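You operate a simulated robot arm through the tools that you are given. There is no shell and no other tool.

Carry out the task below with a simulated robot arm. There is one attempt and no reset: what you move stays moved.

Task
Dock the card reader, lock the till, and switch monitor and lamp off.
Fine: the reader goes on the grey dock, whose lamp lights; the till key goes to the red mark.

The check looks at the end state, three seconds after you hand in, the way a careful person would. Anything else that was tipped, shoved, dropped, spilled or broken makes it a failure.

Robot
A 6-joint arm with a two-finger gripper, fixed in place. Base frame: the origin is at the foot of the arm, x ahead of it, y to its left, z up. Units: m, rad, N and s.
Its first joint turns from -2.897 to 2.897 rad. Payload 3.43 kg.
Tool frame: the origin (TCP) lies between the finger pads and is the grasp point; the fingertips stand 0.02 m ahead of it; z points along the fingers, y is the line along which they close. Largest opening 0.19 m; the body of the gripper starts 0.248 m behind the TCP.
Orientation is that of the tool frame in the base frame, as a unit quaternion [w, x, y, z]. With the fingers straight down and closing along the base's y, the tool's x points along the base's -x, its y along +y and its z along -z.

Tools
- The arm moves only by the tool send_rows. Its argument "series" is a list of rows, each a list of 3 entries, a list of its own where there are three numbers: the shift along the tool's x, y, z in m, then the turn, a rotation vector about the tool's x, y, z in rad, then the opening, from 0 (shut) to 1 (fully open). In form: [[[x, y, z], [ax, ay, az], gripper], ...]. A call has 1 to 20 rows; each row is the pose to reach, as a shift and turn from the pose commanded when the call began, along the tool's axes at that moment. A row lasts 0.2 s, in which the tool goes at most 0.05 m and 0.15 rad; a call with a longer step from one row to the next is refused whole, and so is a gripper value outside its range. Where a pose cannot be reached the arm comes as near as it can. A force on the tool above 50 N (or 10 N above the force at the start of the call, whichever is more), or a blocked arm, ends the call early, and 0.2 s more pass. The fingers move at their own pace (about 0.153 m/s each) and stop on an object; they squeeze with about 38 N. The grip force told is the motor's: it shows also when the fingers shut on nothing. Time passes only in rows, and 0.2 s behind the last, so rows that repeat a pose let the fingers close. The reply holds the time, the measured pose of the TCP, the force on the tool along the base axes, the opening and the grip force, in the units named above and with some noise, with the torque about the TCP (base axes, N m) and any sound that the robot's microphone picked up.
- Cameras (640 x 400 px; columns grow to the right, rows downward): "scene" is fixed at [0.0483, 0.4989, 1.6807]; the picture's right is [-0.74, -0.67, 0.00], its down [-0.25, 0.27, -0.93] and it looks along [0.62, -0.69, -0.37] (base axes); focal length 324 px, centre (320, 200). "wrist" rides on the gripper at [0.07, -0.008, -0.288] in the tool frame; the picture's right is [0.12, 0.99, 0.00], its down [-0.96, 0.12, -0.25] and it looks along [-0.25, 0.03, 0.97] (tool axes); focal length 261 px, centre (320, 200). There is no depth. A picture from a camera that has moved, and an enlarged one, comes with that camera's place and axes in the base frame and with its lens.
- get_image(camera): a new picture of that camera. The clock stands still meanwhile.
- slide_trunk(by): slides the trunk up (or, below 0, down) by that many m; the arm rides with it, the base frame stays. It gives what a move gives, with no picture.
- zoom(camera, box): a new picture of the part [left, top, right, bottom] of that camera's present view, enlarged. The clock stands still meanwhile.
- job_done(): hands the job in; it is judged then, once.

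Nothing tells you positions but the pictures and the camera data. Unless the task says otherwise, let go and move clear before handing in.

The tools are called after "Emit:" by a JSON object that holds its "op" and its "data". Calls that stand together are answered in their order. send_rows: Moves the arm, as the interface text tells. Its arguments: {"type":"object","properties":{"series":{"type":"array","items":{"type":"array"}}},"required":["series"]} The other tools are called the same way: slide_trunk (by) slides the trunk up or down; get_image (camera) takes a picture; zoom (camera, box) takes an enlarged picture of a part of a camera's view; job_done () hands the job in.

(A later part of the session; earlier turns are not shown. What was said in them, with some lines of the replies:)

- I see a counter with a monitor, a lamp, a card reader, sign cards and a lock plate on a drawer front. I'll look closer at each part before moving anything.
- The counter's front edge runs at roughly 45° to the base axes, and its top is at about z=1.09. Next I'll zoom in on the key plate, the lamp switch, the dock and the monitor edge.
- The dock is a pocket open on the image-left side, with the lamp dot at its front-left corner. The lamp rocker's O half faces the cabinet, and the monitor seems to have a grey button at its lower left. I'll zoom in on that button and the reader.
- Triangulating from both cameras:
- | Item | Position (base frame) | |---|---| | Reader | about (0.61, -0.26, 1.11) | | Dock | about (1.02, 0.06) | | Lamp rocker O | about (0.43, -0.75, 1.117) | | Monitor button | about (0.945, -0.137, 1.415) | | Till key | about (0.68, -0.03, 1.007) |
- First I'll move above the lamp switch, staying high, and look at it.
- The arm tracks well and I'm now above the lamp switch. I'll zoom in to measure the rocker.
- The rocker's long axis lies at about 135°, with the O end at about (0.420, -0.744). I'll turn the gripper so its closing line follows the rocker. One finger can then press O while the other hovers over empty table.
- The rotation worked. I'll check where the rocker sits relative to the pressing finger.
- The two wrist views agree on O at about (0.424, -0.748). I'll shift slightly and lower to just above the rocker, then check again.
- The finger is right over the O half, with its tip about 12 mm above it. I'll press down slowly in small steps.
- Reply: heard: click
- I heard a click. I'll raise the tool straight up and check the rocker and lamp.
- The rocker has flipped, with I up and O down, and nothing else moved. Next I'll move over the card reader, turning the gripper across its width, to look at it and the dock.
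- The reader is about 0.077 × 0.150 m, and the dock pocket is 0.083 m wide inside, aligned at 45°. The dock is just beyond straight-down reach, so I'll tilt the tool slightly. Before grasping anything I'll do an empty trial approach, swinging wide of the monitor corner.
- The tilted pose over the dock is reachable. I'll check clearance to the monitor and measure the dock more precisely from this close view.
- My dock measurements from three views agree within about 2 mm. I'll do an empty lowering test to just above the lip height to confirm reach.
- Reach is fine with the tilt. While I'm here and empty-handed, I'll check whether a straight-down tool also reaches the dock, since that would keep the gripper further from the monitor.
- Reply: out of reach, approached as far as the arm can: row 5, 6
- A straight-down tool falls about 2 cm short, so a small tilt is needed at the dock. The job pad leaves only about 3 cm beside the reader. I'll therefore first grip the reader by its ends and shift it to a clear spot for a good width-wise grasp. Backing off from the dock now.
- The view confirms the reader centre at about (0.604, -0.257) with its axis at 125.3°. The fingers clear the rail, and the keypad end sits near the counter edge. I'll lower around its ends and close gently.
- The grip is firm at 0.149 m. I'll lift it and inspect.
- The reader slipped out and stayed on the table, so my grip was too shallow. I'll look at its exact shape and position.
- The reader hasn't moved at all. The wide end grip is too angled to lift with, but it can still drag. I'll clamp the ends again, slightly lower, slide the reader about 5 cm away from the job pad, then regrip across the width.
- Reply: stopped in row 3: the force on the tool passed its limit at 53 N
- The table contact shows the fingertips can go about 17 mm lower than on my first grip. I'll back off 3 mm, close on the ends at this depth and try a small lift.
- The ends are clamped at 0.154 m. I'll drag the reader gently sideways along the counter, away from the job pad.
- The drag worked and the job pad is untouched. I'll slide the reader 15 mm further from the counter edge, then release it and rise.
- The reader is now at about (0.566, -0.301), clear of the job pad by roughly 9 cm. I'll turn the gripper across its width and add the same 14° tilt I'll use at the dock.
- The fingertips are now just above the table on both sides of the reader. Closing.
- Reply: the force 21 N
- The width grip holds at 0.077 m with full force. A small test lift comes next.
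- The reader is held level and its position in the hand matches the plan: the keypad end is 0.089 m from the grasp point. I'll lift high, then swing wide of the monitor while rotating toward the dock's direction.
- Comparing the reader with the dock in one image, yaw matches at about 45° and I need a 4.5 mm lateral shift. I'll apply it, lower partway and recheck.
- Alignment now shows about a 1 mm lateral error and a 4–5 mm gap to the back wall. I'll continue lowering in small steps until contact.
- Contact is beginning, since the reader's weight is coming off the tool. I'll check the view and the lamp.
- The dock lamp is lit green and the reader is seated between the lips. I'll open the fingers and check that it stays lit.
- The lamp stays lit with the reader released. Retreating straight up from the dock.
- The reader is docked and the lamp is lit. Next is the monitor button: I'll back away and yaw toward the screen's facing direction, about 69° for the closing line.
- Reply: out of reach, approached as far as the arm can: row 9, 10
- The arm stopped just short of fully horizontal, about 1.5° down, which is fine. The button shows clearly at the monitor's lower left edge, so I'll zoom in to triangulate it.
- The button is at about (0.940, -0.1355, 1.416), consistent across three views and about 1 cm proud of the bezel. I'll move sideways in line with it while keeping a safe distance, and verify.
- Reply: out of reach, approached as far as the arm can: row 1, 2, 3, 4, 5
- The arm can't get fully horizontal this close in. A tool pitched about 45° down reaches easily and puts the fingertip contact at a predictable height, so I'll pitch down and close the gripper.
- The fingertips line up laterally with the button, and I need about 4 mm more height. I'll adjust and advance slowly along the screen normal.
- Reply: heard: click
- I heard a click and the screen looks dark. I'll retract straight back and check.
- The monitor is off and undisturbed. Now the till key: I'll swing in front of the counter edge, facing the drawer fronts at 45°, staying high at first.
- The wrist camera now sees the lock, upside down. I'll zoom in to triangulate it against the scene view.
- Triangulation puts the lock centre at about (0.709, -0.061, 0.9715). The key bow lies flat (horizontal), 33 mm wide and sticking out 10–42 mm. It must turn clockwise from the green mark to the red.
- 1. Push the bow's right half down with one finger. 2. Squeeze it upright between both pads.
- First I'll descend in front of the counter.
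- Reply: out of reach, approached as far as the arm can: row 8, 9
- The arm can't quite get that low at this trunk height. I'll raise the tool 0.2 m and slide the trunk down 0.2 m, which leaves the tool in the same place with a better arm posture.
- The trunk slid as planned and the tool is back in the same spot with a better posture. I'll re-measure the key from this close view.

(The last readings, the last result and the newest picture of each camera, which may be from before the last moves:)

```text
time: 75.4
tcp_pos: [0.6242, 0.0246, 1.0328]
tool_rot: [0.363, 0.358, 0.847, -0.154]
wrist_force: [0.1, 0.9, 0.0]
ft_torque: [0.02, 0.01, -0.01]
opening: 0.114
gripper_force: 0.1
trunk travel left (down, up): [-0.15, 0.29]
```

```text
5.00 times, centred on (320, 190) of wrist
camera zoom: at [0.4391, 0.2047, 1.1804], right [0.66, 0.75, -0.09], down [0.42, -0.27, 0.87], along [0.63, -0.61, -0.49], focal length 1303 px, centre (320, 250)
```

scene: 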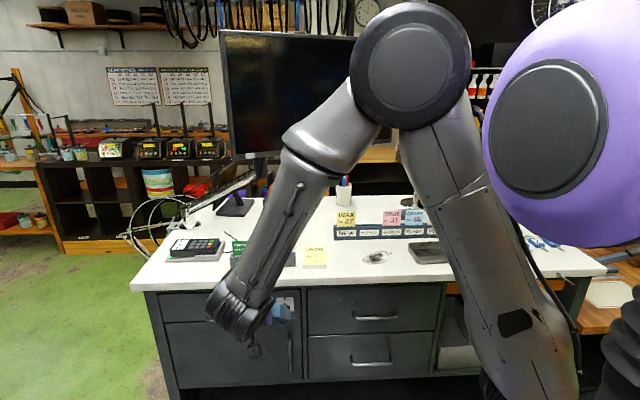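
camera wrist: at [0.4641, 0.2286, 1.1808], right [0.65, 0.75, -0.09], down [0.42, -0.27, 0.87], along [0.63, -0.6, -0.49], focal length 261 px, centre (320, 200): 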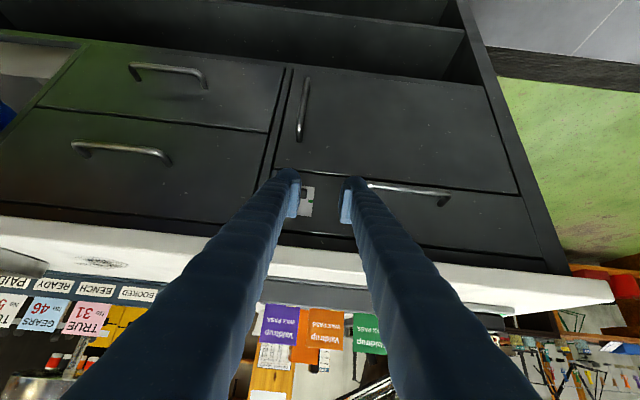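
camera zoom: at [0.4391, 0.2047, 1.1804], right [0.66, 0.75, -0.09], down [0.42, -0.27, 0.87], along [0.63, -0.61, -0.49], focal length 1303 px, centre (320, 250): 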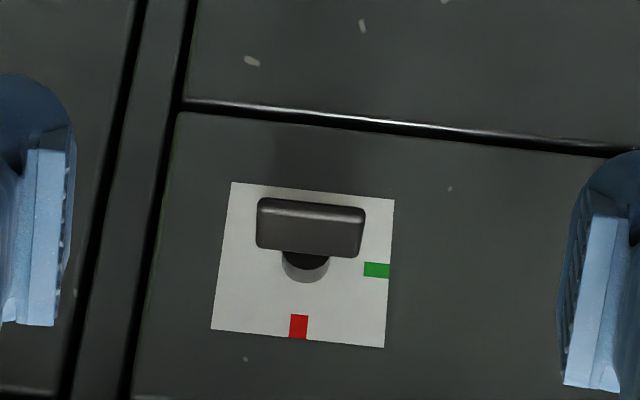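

The close view confirms the plate and key positions within about 1 mm. I'll place the right-hand finger just above the bow's right half.

Emit:
{"op": "send_rows", "data": {"series": [[[0, 0.01, 0], [0, 0, 0], 0.237], [[0, 0.019, 0], [0, 0, 0], 0.237], [[-0.0125, 0.0193, 0.0179], [0, 0, 0], 0.237], [[-0.025, 0.0196, 0.0357], [0, 0, 0], 0.237], [[-0.0375, 0.02, 0.0536], [0, 0, 0], 0.237], [[-0.05, 0.0203, 0.0714], [0, 0, 0], 0.237]]}}

Emit:
{"op": "zoom", "data": {"camera": "wrist", "box": [260, 150, 380, 230]}}

Emit:
{"op": "zoom", "data": {"camera": "scene", "box": [240, 270, 340, 340]}}

```text
time: 76.8
tcp_pos: [0.6989, -0.0231, 1.0198]
tool_rot: [0.363, 0.356, 0.847, -0.153]
wrist_force: [0.6, -0.1, -0.3]
ft_torque: [-0.03, -0.03, -0.02]
opening: 0.045
gripper_force: 0.1
trunk travel left (down, up): [-0.15, 0.29]
```

```text
5.00 times, centred on (320, 190) of wrist
camera zoom: at [0.5147, 0.1572, 1.1672], right [0.65, 0.75, -0.09], down [0.42, -0.27, 0.87], along [0.63, -0.6, -0.49], focal length 1303 px, centre (320, 250)
```

zoom: 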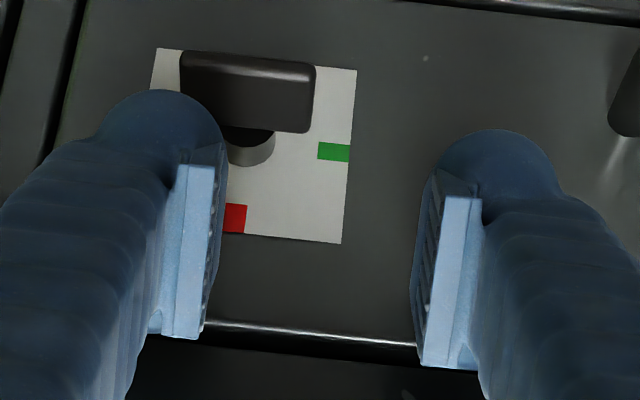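

```text
5.71 times, centred on (290, 305) of scene
camera zoom: at [0.0483, 0.4989, 1.6807], right [-0.74, -0.67, 0.0], down [-0.25, 0.27, -0.93], along [0.62, -0.69, -0.37], focal length 1849 px, centre (491, -400)
```

zoom: 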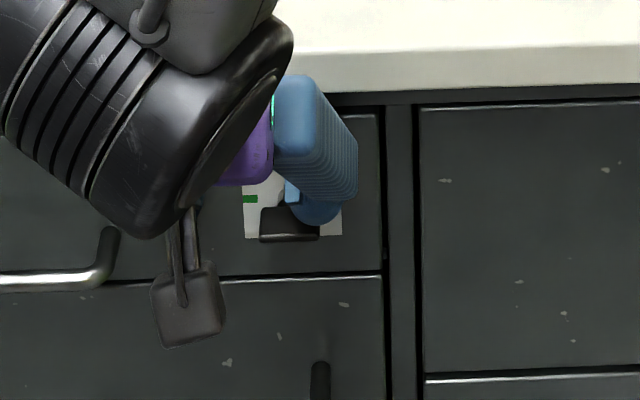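

The finger sits above the bow's right half, clear of the counter overhang. I'll press straight down in small steps.

Emit:
{"op": "send_rows", "data": {"series": [[[0.0044, 0, 0.0041], [0, 0, 0], 0.237], [[0.0087, 0, 0.0083], [0, 0, 0], 0.237], [[0.0123, 0, 0.0118], [0, 0, 0], 0.237], [[0.0152, 0, 0.0145], [0, 0, 0], 0.237], [[0.0181, 0, 0.0173], [0, 0, 0], 0.237]]}}

Emit:
{"op": "zoom", "data": {"camera": "wrist", "box": [260, 150, 380, 230]}}

Emit:
{"op": "zoom", "data": {"camera": "scene", "box": [240, 270, 340, 340]}}

```text
time: 78.0
tcp_pos: [0.6993, -0.022, 0.9943]
tool_rot: [0.362, 0.358, 0.846, -0.155]
wrist_force: [-0.6, -0.6, 0.6]
ft_torque: [0.0, -0.01, -0.02]
opening: 0.0454
gripper_force: 0.5
trunk travel left (down, up): [-0.15, 0.29]
```

```text
5.00 times, centred on (320, 190) of wrist
camera zoom: at [0.5142, 0.1574, 1.1424], right [0.65, 0.75, -0.09], down [0.42, -0.27, 0.87], along [0.63, -0.6, -0.49], focal length 1303 px, centre (320, 250)
```

zoom: 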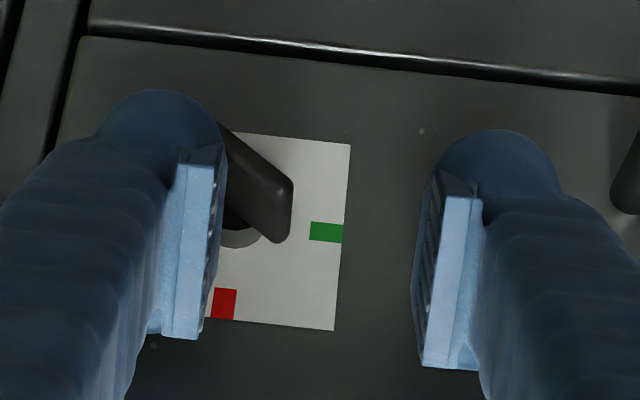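

```text
5.71 times, centred on (290, 305) of scene
camera zoom: at [0.0483, 0.4989, 1.6807], right [-0.74, -0.67, 0.0], down [-0.25, 0.27, -0.93], along [0.62, -0.69, -0.37], focal length 1849 px, centre (491, -400)
```

zoom: 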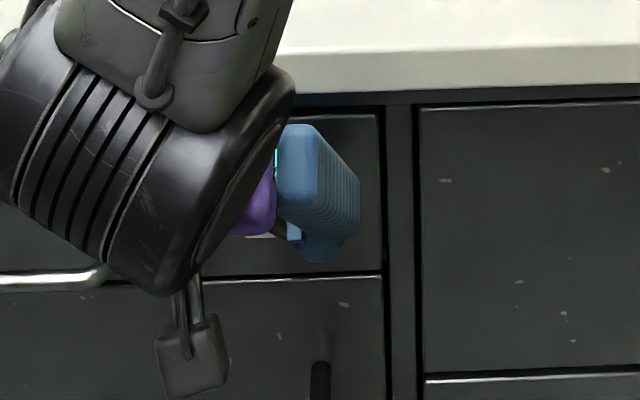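

The key is turning clockwise with very little force; its left end is rising toward the red mark. I'll press a bit further.

Emit:
{"op": "send_rows", "data": {"series": [[[0.0029, 0, 0.0028], [0, 0, 0], 0.237], [[0.0058, 0, 0.0055], [0, 0, 0], 0.237]]}}

Emit:
{"op": "zoom", "data": {"camera": "wrist", "box": [260, 150, 380, 230]}}

```text
time: 78.6
tcp_pos: [0.698, -0.0229, 0.9869]
tool_rot: [0.363, 0.357, 0.847, -0.155]
wrist_force: [-5.0, -2.1, 0.9]
ft_torque: [-0.05, 0.12, -0.04]
opening: 0.048
gripper_force: 2.2
trunk travel left (down, up): [-0.15, 0.29]
```

```text
5.00 times, centred on (320, 190) of wrist
camera zoom: at [0.5139, 0.1572, 1.1346], right [0.66, 0.75, -0.09], down [0.42, -0.27, 0.87], along [0.63, -0.61, -0.49], focal length 1303 px, centre (320, 250)
```

zoom: 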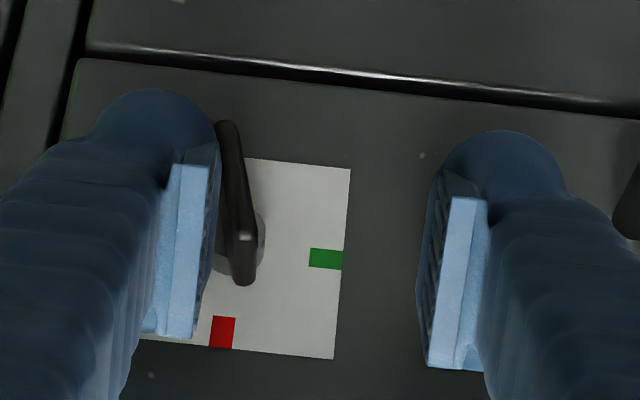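

The key is now nearly vertical. I'll centre the gripper on it, then squeeze gently to square it up with the red mark.

Emit:
{"op": "send_rows", "data": {"series": [[[0, -0.01, 0], [0, 0, 0], 0.26], [[0, -0.0195, 0], [0, 0, 0], 0.26], [[0.0036, -0.0195, 0.0035], [0, 0, 0], 0.26]]}}

Emit:
{"op": "zoom", "data": {"camera": "wrist", "box": [260, 150, 380, 230]}}

Emit:
{"op": "zoom", "data": {"camera": "scene", "box": [240, 270, 340, 340]}}

```text
time: 79.4
tcp_pos: [0.6847, -0.0369, 0.9811]
tool_rot: [0.362, 0.358, 0.847, -0.154]
wrist_force: [0.0, 0.1, -0.4]
ft_torque: [0.03, 0.01, -0.02]
opening: 0.0495
gripper_force: 0.1
trunk travel left (down, up): [-0.15, 0.29]
```

```text
5.00 times, centred on (320, 190) of wrist
camera zoom: at [0.5005, 0.1432, 1.1291], right [0.66, 0.75, -0.09], down [0.42, -0.27, 0.87], along [0.63, -0.61, -0.49], focal length 1303 px, centre (320, 250)
```

zoom: 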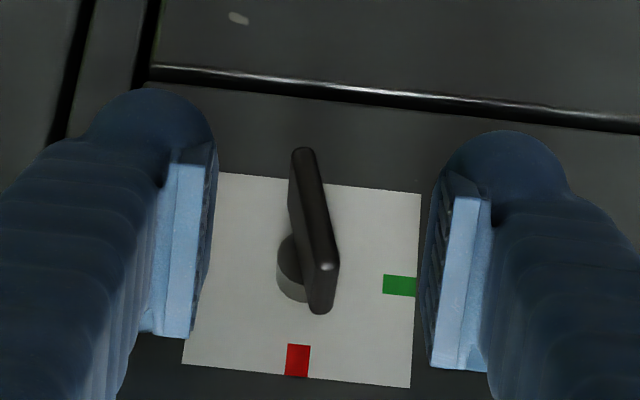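

```text
5.71 times, centred on (290, 305) of scene
camera zoom: at [0.0483, 0.4989, 1.6807], right [-0.74, -0.67, 0.0], down [-0.25, 0.27, -0.93], along [0.62, -0.69, -0.37], focal length 1849 px, centre (491, -400)
```

zoom: 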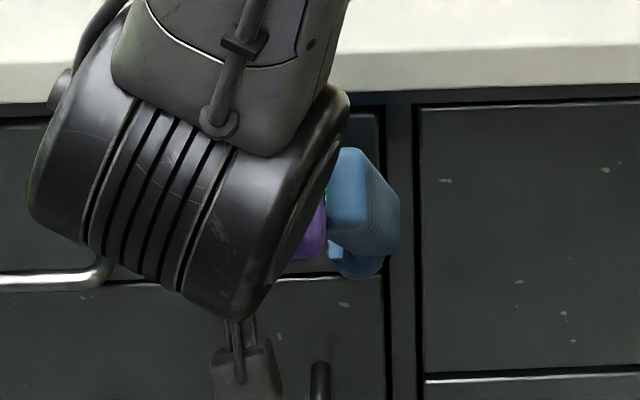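

The key holds at about 75–80° and sits centred between the fingers. Closing on it will straighten it.

Emit:
{"op": "send_rows", "data": {"series": [[[0, 0, 0], [0, 0, 0], 0.2], [[0, 0, 0], [0, 0, 0], 0.12], [[0, 0, 0], [0, 0, 0], 0.06], [[0, 0, 0], [0, 0, 0], 0.0], [[0, 0, 0], [0, 0, 0], 0.0]]}}

Emit:
{"op": "zoom", "data": {"camera": "wrist", "box": [260, 150, 380, 230]}}

```text
time: 80.6
tcp_pos: [0.6831, -0.0376, 0.9809]
tool_rot: [0.362, 0.357, 0.847, -0.154]
wrist_force: [-11.0, -10.7, -3.7]
ft_torque: [-0.32, 0.0, 0.07]
opening: 0.0059
gripper_force: 39.3
trunk travel left (down, up): [-0.15, 0.29]
```

```text
5.00 times, centred on (320, 190) of wrist
camera zoom: at [0.4995, 0.1424, 1.1292], right [0.66, 0.75, -0.09], down [0.42, -0.27, 0.87], along [0.63, -0.61, -0.49], focal length 1303 px, centre (320, 250)
```

zoom: 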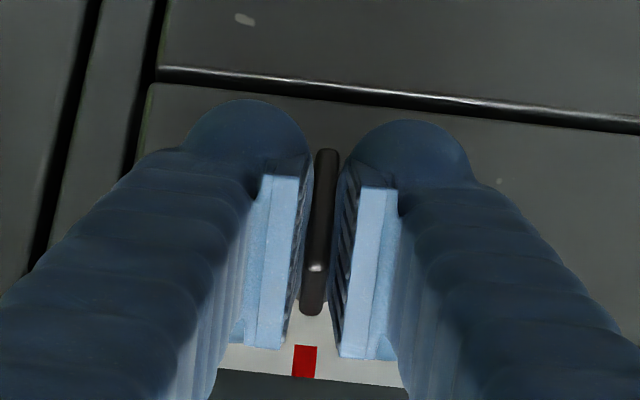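

The bow now lies parallel to the pads and lines up with the red mark. I'll relieve the side load slightly, open and check.

Emit:
{"op": "send_rows", "data": {"series": [[[0, -0.0012, 0], [0, 0, 0], 0.0], [[0, -0.0012, 0], [0, 0, 0], 0.0], [[0, -0.0012, 0], [0, 0, 0], 0.15], [[0, -0.0012, 0], [0, 0, 0], 0.3], [[0, -0.0012, 0], [0, 0, 0], 0.4]]}}

Emit:
{"op": "zoom", "data": {"camera": "wrist", "box": [260, 150, 380, 230]}}

```text
time: 81.8
tcp_pos: [0.684, -0.0368, 0.9819]
tool_rot: [0.363, 0.358, 0.847, -0.154]
wrist_force: [0.0, -0.6, 0.0]
ft_torque: [-0.02, 0.01, 0.02]
opening: 0.076
gripper_force: 0.1
trunk travel left (down, up): [-0.15, 0.29]
```

```text
5.00 times, centred on (320, 190) of wrist
camera zoom: at [0.4996, 0.1427, 1.1297], right [0.65, 0.75, -0.09], down [0.42, -0.27, 0.87], along [0.63, -0.6, -0.49], focal length 1303 px, centre (320, 250)
```

zoom: 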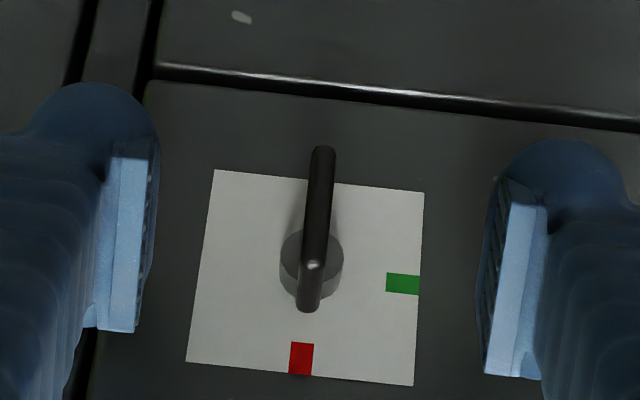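

The key stands vertical, in line with the red mark. I'll back away from the drawer front and then rise.

Emit:
{"op": "send_rows", "data": {"series": [[[0.0207, -0.0005, -0.0218], [0, 0, 0], 0.4], [[0.0484, -0.0011, -0.0508], [0, 0, 0], 0.4], [[0.076, -0.0018, -0.0798], [0, 0, 0], 0.4], [[0.047, -0.0018, -0.1074], [0, 0, 0], 0.4], [[0.018, -0.0018, -0.135], [0, 0, 0], 0.4], [[-0.011, -0.0018, -0.1627], [0, 0, 0], 0.4], [[-0.04, -0.0018, -0.1903], [0, 0, 0], 0.4], [[-0.069, -0.0018, -0.2179], [0, 0, 0], 0.4], [[-0.098, -0.0018, -0.2455], [0, 0, 0], 0.4]]}}

Emit:
{"op": "get_image", "data": {"camera": "scene"}}

Emit:
{"op": "get_image", "data": {"camera": "wrist"}}

```text
time: 83.8
tcp_pos: [0.6055, 0.0428, 1.2216]
tool_rot: [0.362, 0.357, 0.847, -0.154]
wrist_force: [0.1, -1.1, -0.2]
ft_torque: [0.02, -0.03, -0.01]
opening: 0.076
gripper_force: 0.1
trunk travel left (down, up): [-0.15, 0.29]
```

```text
taken
```

scene: 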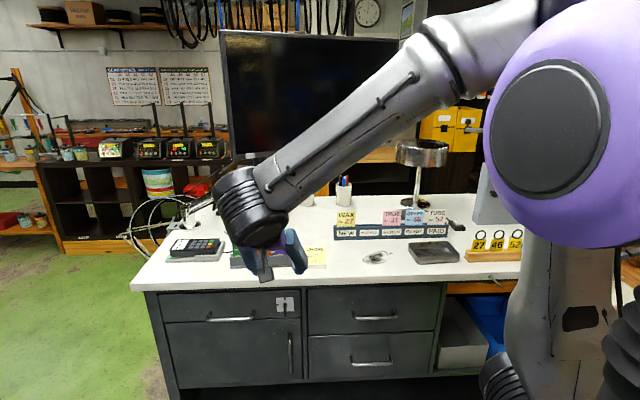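

```text
taken
camera wrist: at [0.4205, 0.2211, 1.3696], right [0.65, 0.75, -0.09], down [0.42, -0.27, 0.87], along [0.63, -0.6, -0.49], focal length 261 px, centre (320, 200)
```

wrist: 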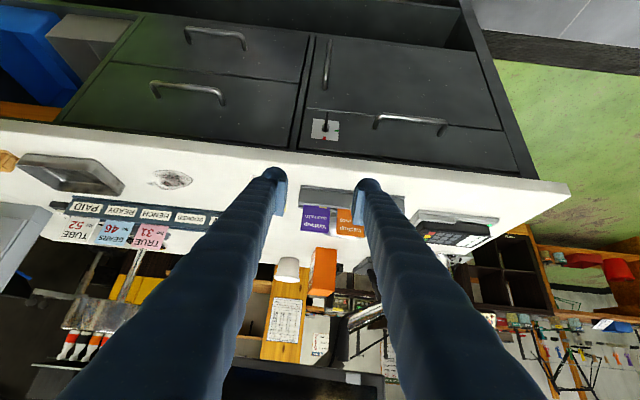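

I'll slide the trunk back up to clear the counter, then inspect everything.

Emit:
{"op": "slide_trunk", "data": {"by": 0.2}}

Emit:
{"op": "zoom", "data": {"camera": "scene", "box": [265, 285, 313, 315]}}

Emit:
{"op": "get_image", "data": {"camera": "scene"}}

Emit:
{"op": "zoom", "data": {"camera": "scene", "box": [150, 215, 330, 285]}}

Emit:
{"op": "zoom", "data": {"camera": "scene", "box": [380, 130, 500, 240]}}

```text
time: 86.0
tcp_pos: [0.6067, 0.041, 1.4216]
tool_rot: [0.363, 0.358, 0.846, -0.155]
wrist_force: [0.5, 0.3, -0.1]
ft_torque: [0.03, 0.0, -0.02]
opening: 0.076
gripper_force: 0.0
trunk travel left (down, up): [-0.35, 0.09]
```

```text
13.33 times, centred on (289, 300) of scene
camera zoom: at [0.0483, 0.4989, 1.6807], right [-0.74, -0.67, 0.0], down [-0.25, 0.27, -0.93], along [0.62, -0.69, -0.37], focal length 4315 px, centre (733, -1133)
```

zoom: 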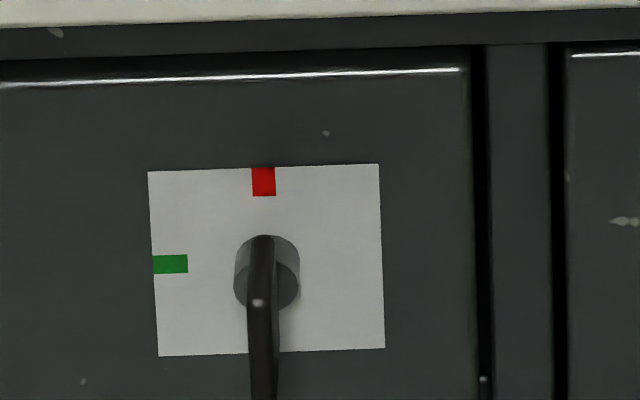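

```text
taken
```

scene: 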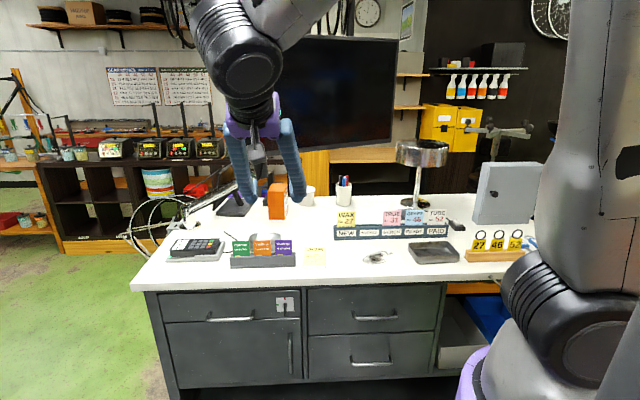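

```text
3.56 times, centred on (240, 250) of scene
camera zoom: at [0.0483, 0.4989, 1.6807], right [-0.74, -0.67, 0.0], down [-0.25, 0.27, -0.93], along [0.62, -0.69, -0.37], focal length 1151 px, centre (604, 22)
```

zoom: 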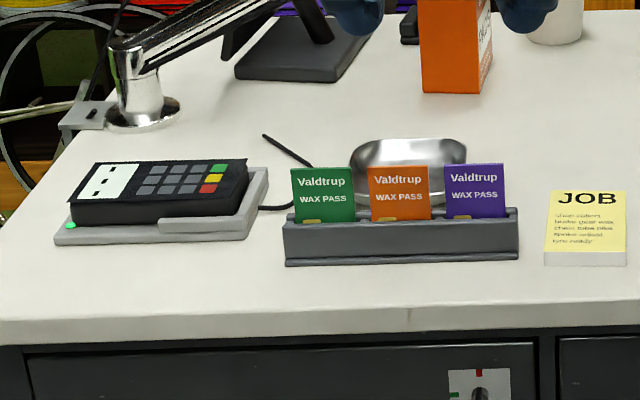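

```text
3.64 times, centred on (440, 185) of scene
camera zoom: at [0.0483, 0.4989, 1.6807], right [-0.74, -0.67, 0.0], down [-0.25, 0.27, -0.93], along [0.62, -0.69, -0.37], focal length 1177 px, centre (-116, 254)
```

zoom: 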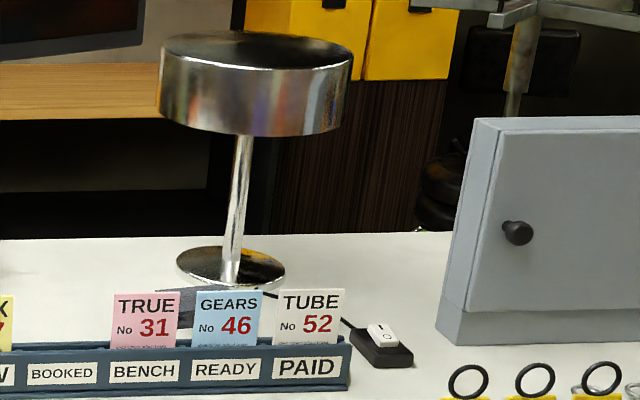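

The key points to the red mark, the dock lamp is green and the monitor is dark. I'll return the arm to its starting pose, clear of everything, where I can compare the lamp with the first picture.

Emit:
{"op": "send_rows", "data": {"series": [[[-0.0242, 0, -0.023], [0, 0.135, 0], 0.4], [[-0.0483, 0, -0.046], [0, 0.269, 0], 0.4], [[-0.0725, 0, -0.069], [0, 0.404, 0], 0.4], [[-0.0967, 0, -0.092], [0, 0.538, 0], 0.4], [[-0.1208, 0, -0.115], [0, 0.673, 0], 0.4], [[-0.145, 0, -0.138], [0, 0.808, 0], 0.4]]}}

```text
time: 87.4
tcp_pos: [0.6099, 0.0424, 1.6213]
tool_rot: [-0.002, 0.388, 0.922, -0.002]
wrist_force: [1.1, -0.2, -0.8]
ft_torque: [0.13, 0.24, 0.01]
opening: 0.0758
gripper_force: 0.1
trunk travel left (down, up): [-0.35, 0.09]
```

Emit:
{"op": "send_rows", "data": {"series": [[[-0.0028, -0.0272, -0.0037], [0, 0, -0.133], 0.5], [[-0.0056, -0.0544, -0.0073], [0, 0, -0.265], 0.6], [[-0.0084, -0.0817, -0.011], [0, 0, -0.398], 0.7], [[-0.0112, -0.1089, -0.0147], [0, 0, -0.531], 0.8], [[-0.014, -0.1361, -0.0183], [0, 0, -0.663], 0.9], [[-0.0168, -0.1633, -0.022], [0, 0, -0.796], 1.0], [[-0.0168, -0.1633, -0.022], [0, 0, -0.796], 1.0]]}}

Emit:
{"op": "get_image", "data": {"camera": "wrist"}}

Emit:
{"op": "get_image", "data": {"camera": "scene"}}

Emit:
{"op": "zoom", "data": {"camera": "wrist", "box": [0, 0, 240, 200]}}

Emit:
{"op": "zoom", "data": {"camera": "scene", "box": [150, 225, 246, 285]}}

```text
time: 89.0
tcp_pos: [0.5014, -0.0832, 1.643]
tool_rot: [0.0, 0.001, 1.0, -0.001]
wrist_force: [0.9, -0.2, -0.2]
ft_torque: [-0.04, 0.09, 0.0]
opening: 0.1901
gripper_force: 0.1
trunk travel left (down, up): [-0.35, 0.09]
```

```text
taken
camera wrist: at [0.4314, -0.0898, 1.9321], right [-0.12, 0.99, 0.0], down [0.96, 0.11, 0.25], along [0.25, 0.03, -0.97], focal length 261 px, centre (320, 200)
```

wrist: 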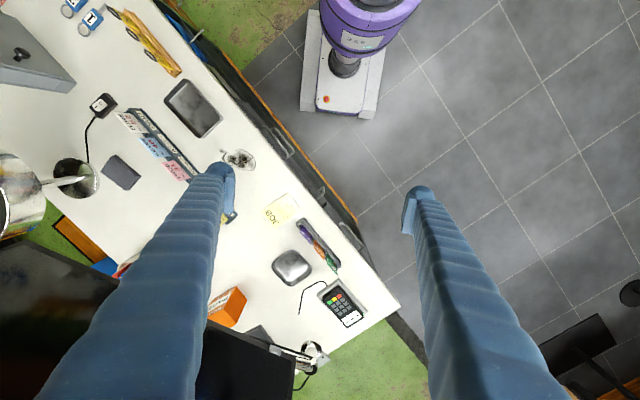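

```text
taken
```

scene: 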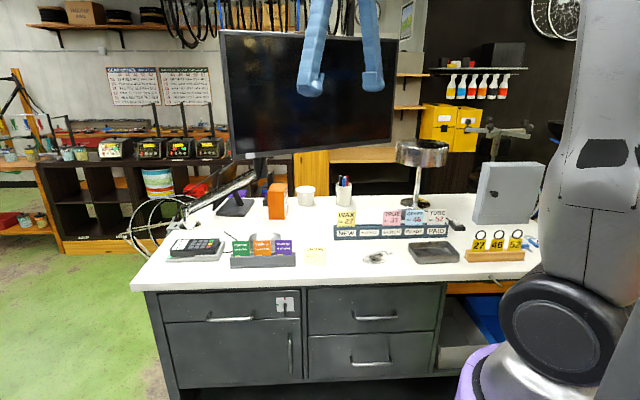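

```text
2.00 times, centred on (120, 100) of wrist
camera zoom: at [0.4314, -0.0898, 1.9321], right [-0.12, 0.99, 0.0], down [0.96, 0.11, 0.25], along [0.25, 0.03, -0.97], focal length 521 px, centre (720, 400)
```

zoom: 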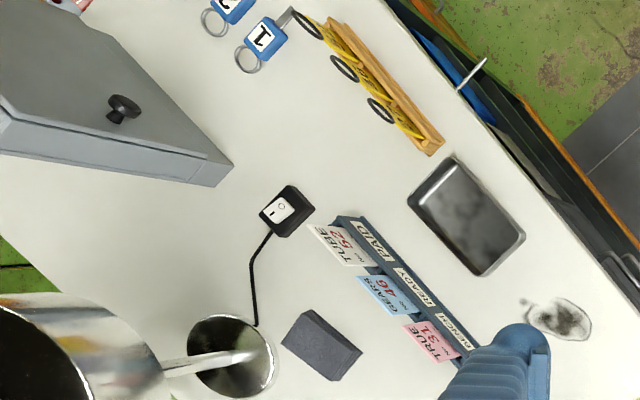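

```text
6.67 times, centred on (198, 255) of scene
camera zoom: at [0.0483, 0.4989, 1.6807], right [-0.74, -0.67, 0.0], down [-0.25, 0.27, -0.93], along [0.62, -0.69, -0.37], focal length 2157 px, centre (1133, -167)
```

zoom: 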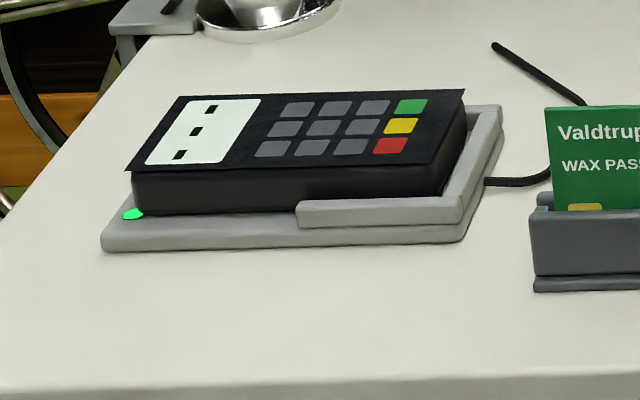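

Comparing with the first pictures:

- **Lamp:** the glow on its base is gone, so it is off.
- **Monitor:** dark.
- **Reader:** sits in the dock with its lamp green.
- **Till key:** stands at the red mark.
- **Everything else:** looks to be where it was.

The gripper is empty and clear, so I'm handing in.

Emit:
{"op": "job_done", "data": {}}

```text
The job is handed in.
```

All four parts of the task are done, and I've handed the job in. The final check result hasn't come back to me.

- **Card reader:** it sits in the grey dock and the dock lamp is lit green. I slid it sideways on the counter first to get a safe grip clear of the job pad.
- **Till:** the key is turned from the green mark to the red mark and stands within about 2° of vertical.
- **Monitor:** its button clicked and the screen is dark.
- **Lamp:** its switch clicked to O, and the glow on the lamp base is gone.

In the final pictures everything else on the counter looks to be where it started. The gripper is empty and the arm is back near its starting pose.
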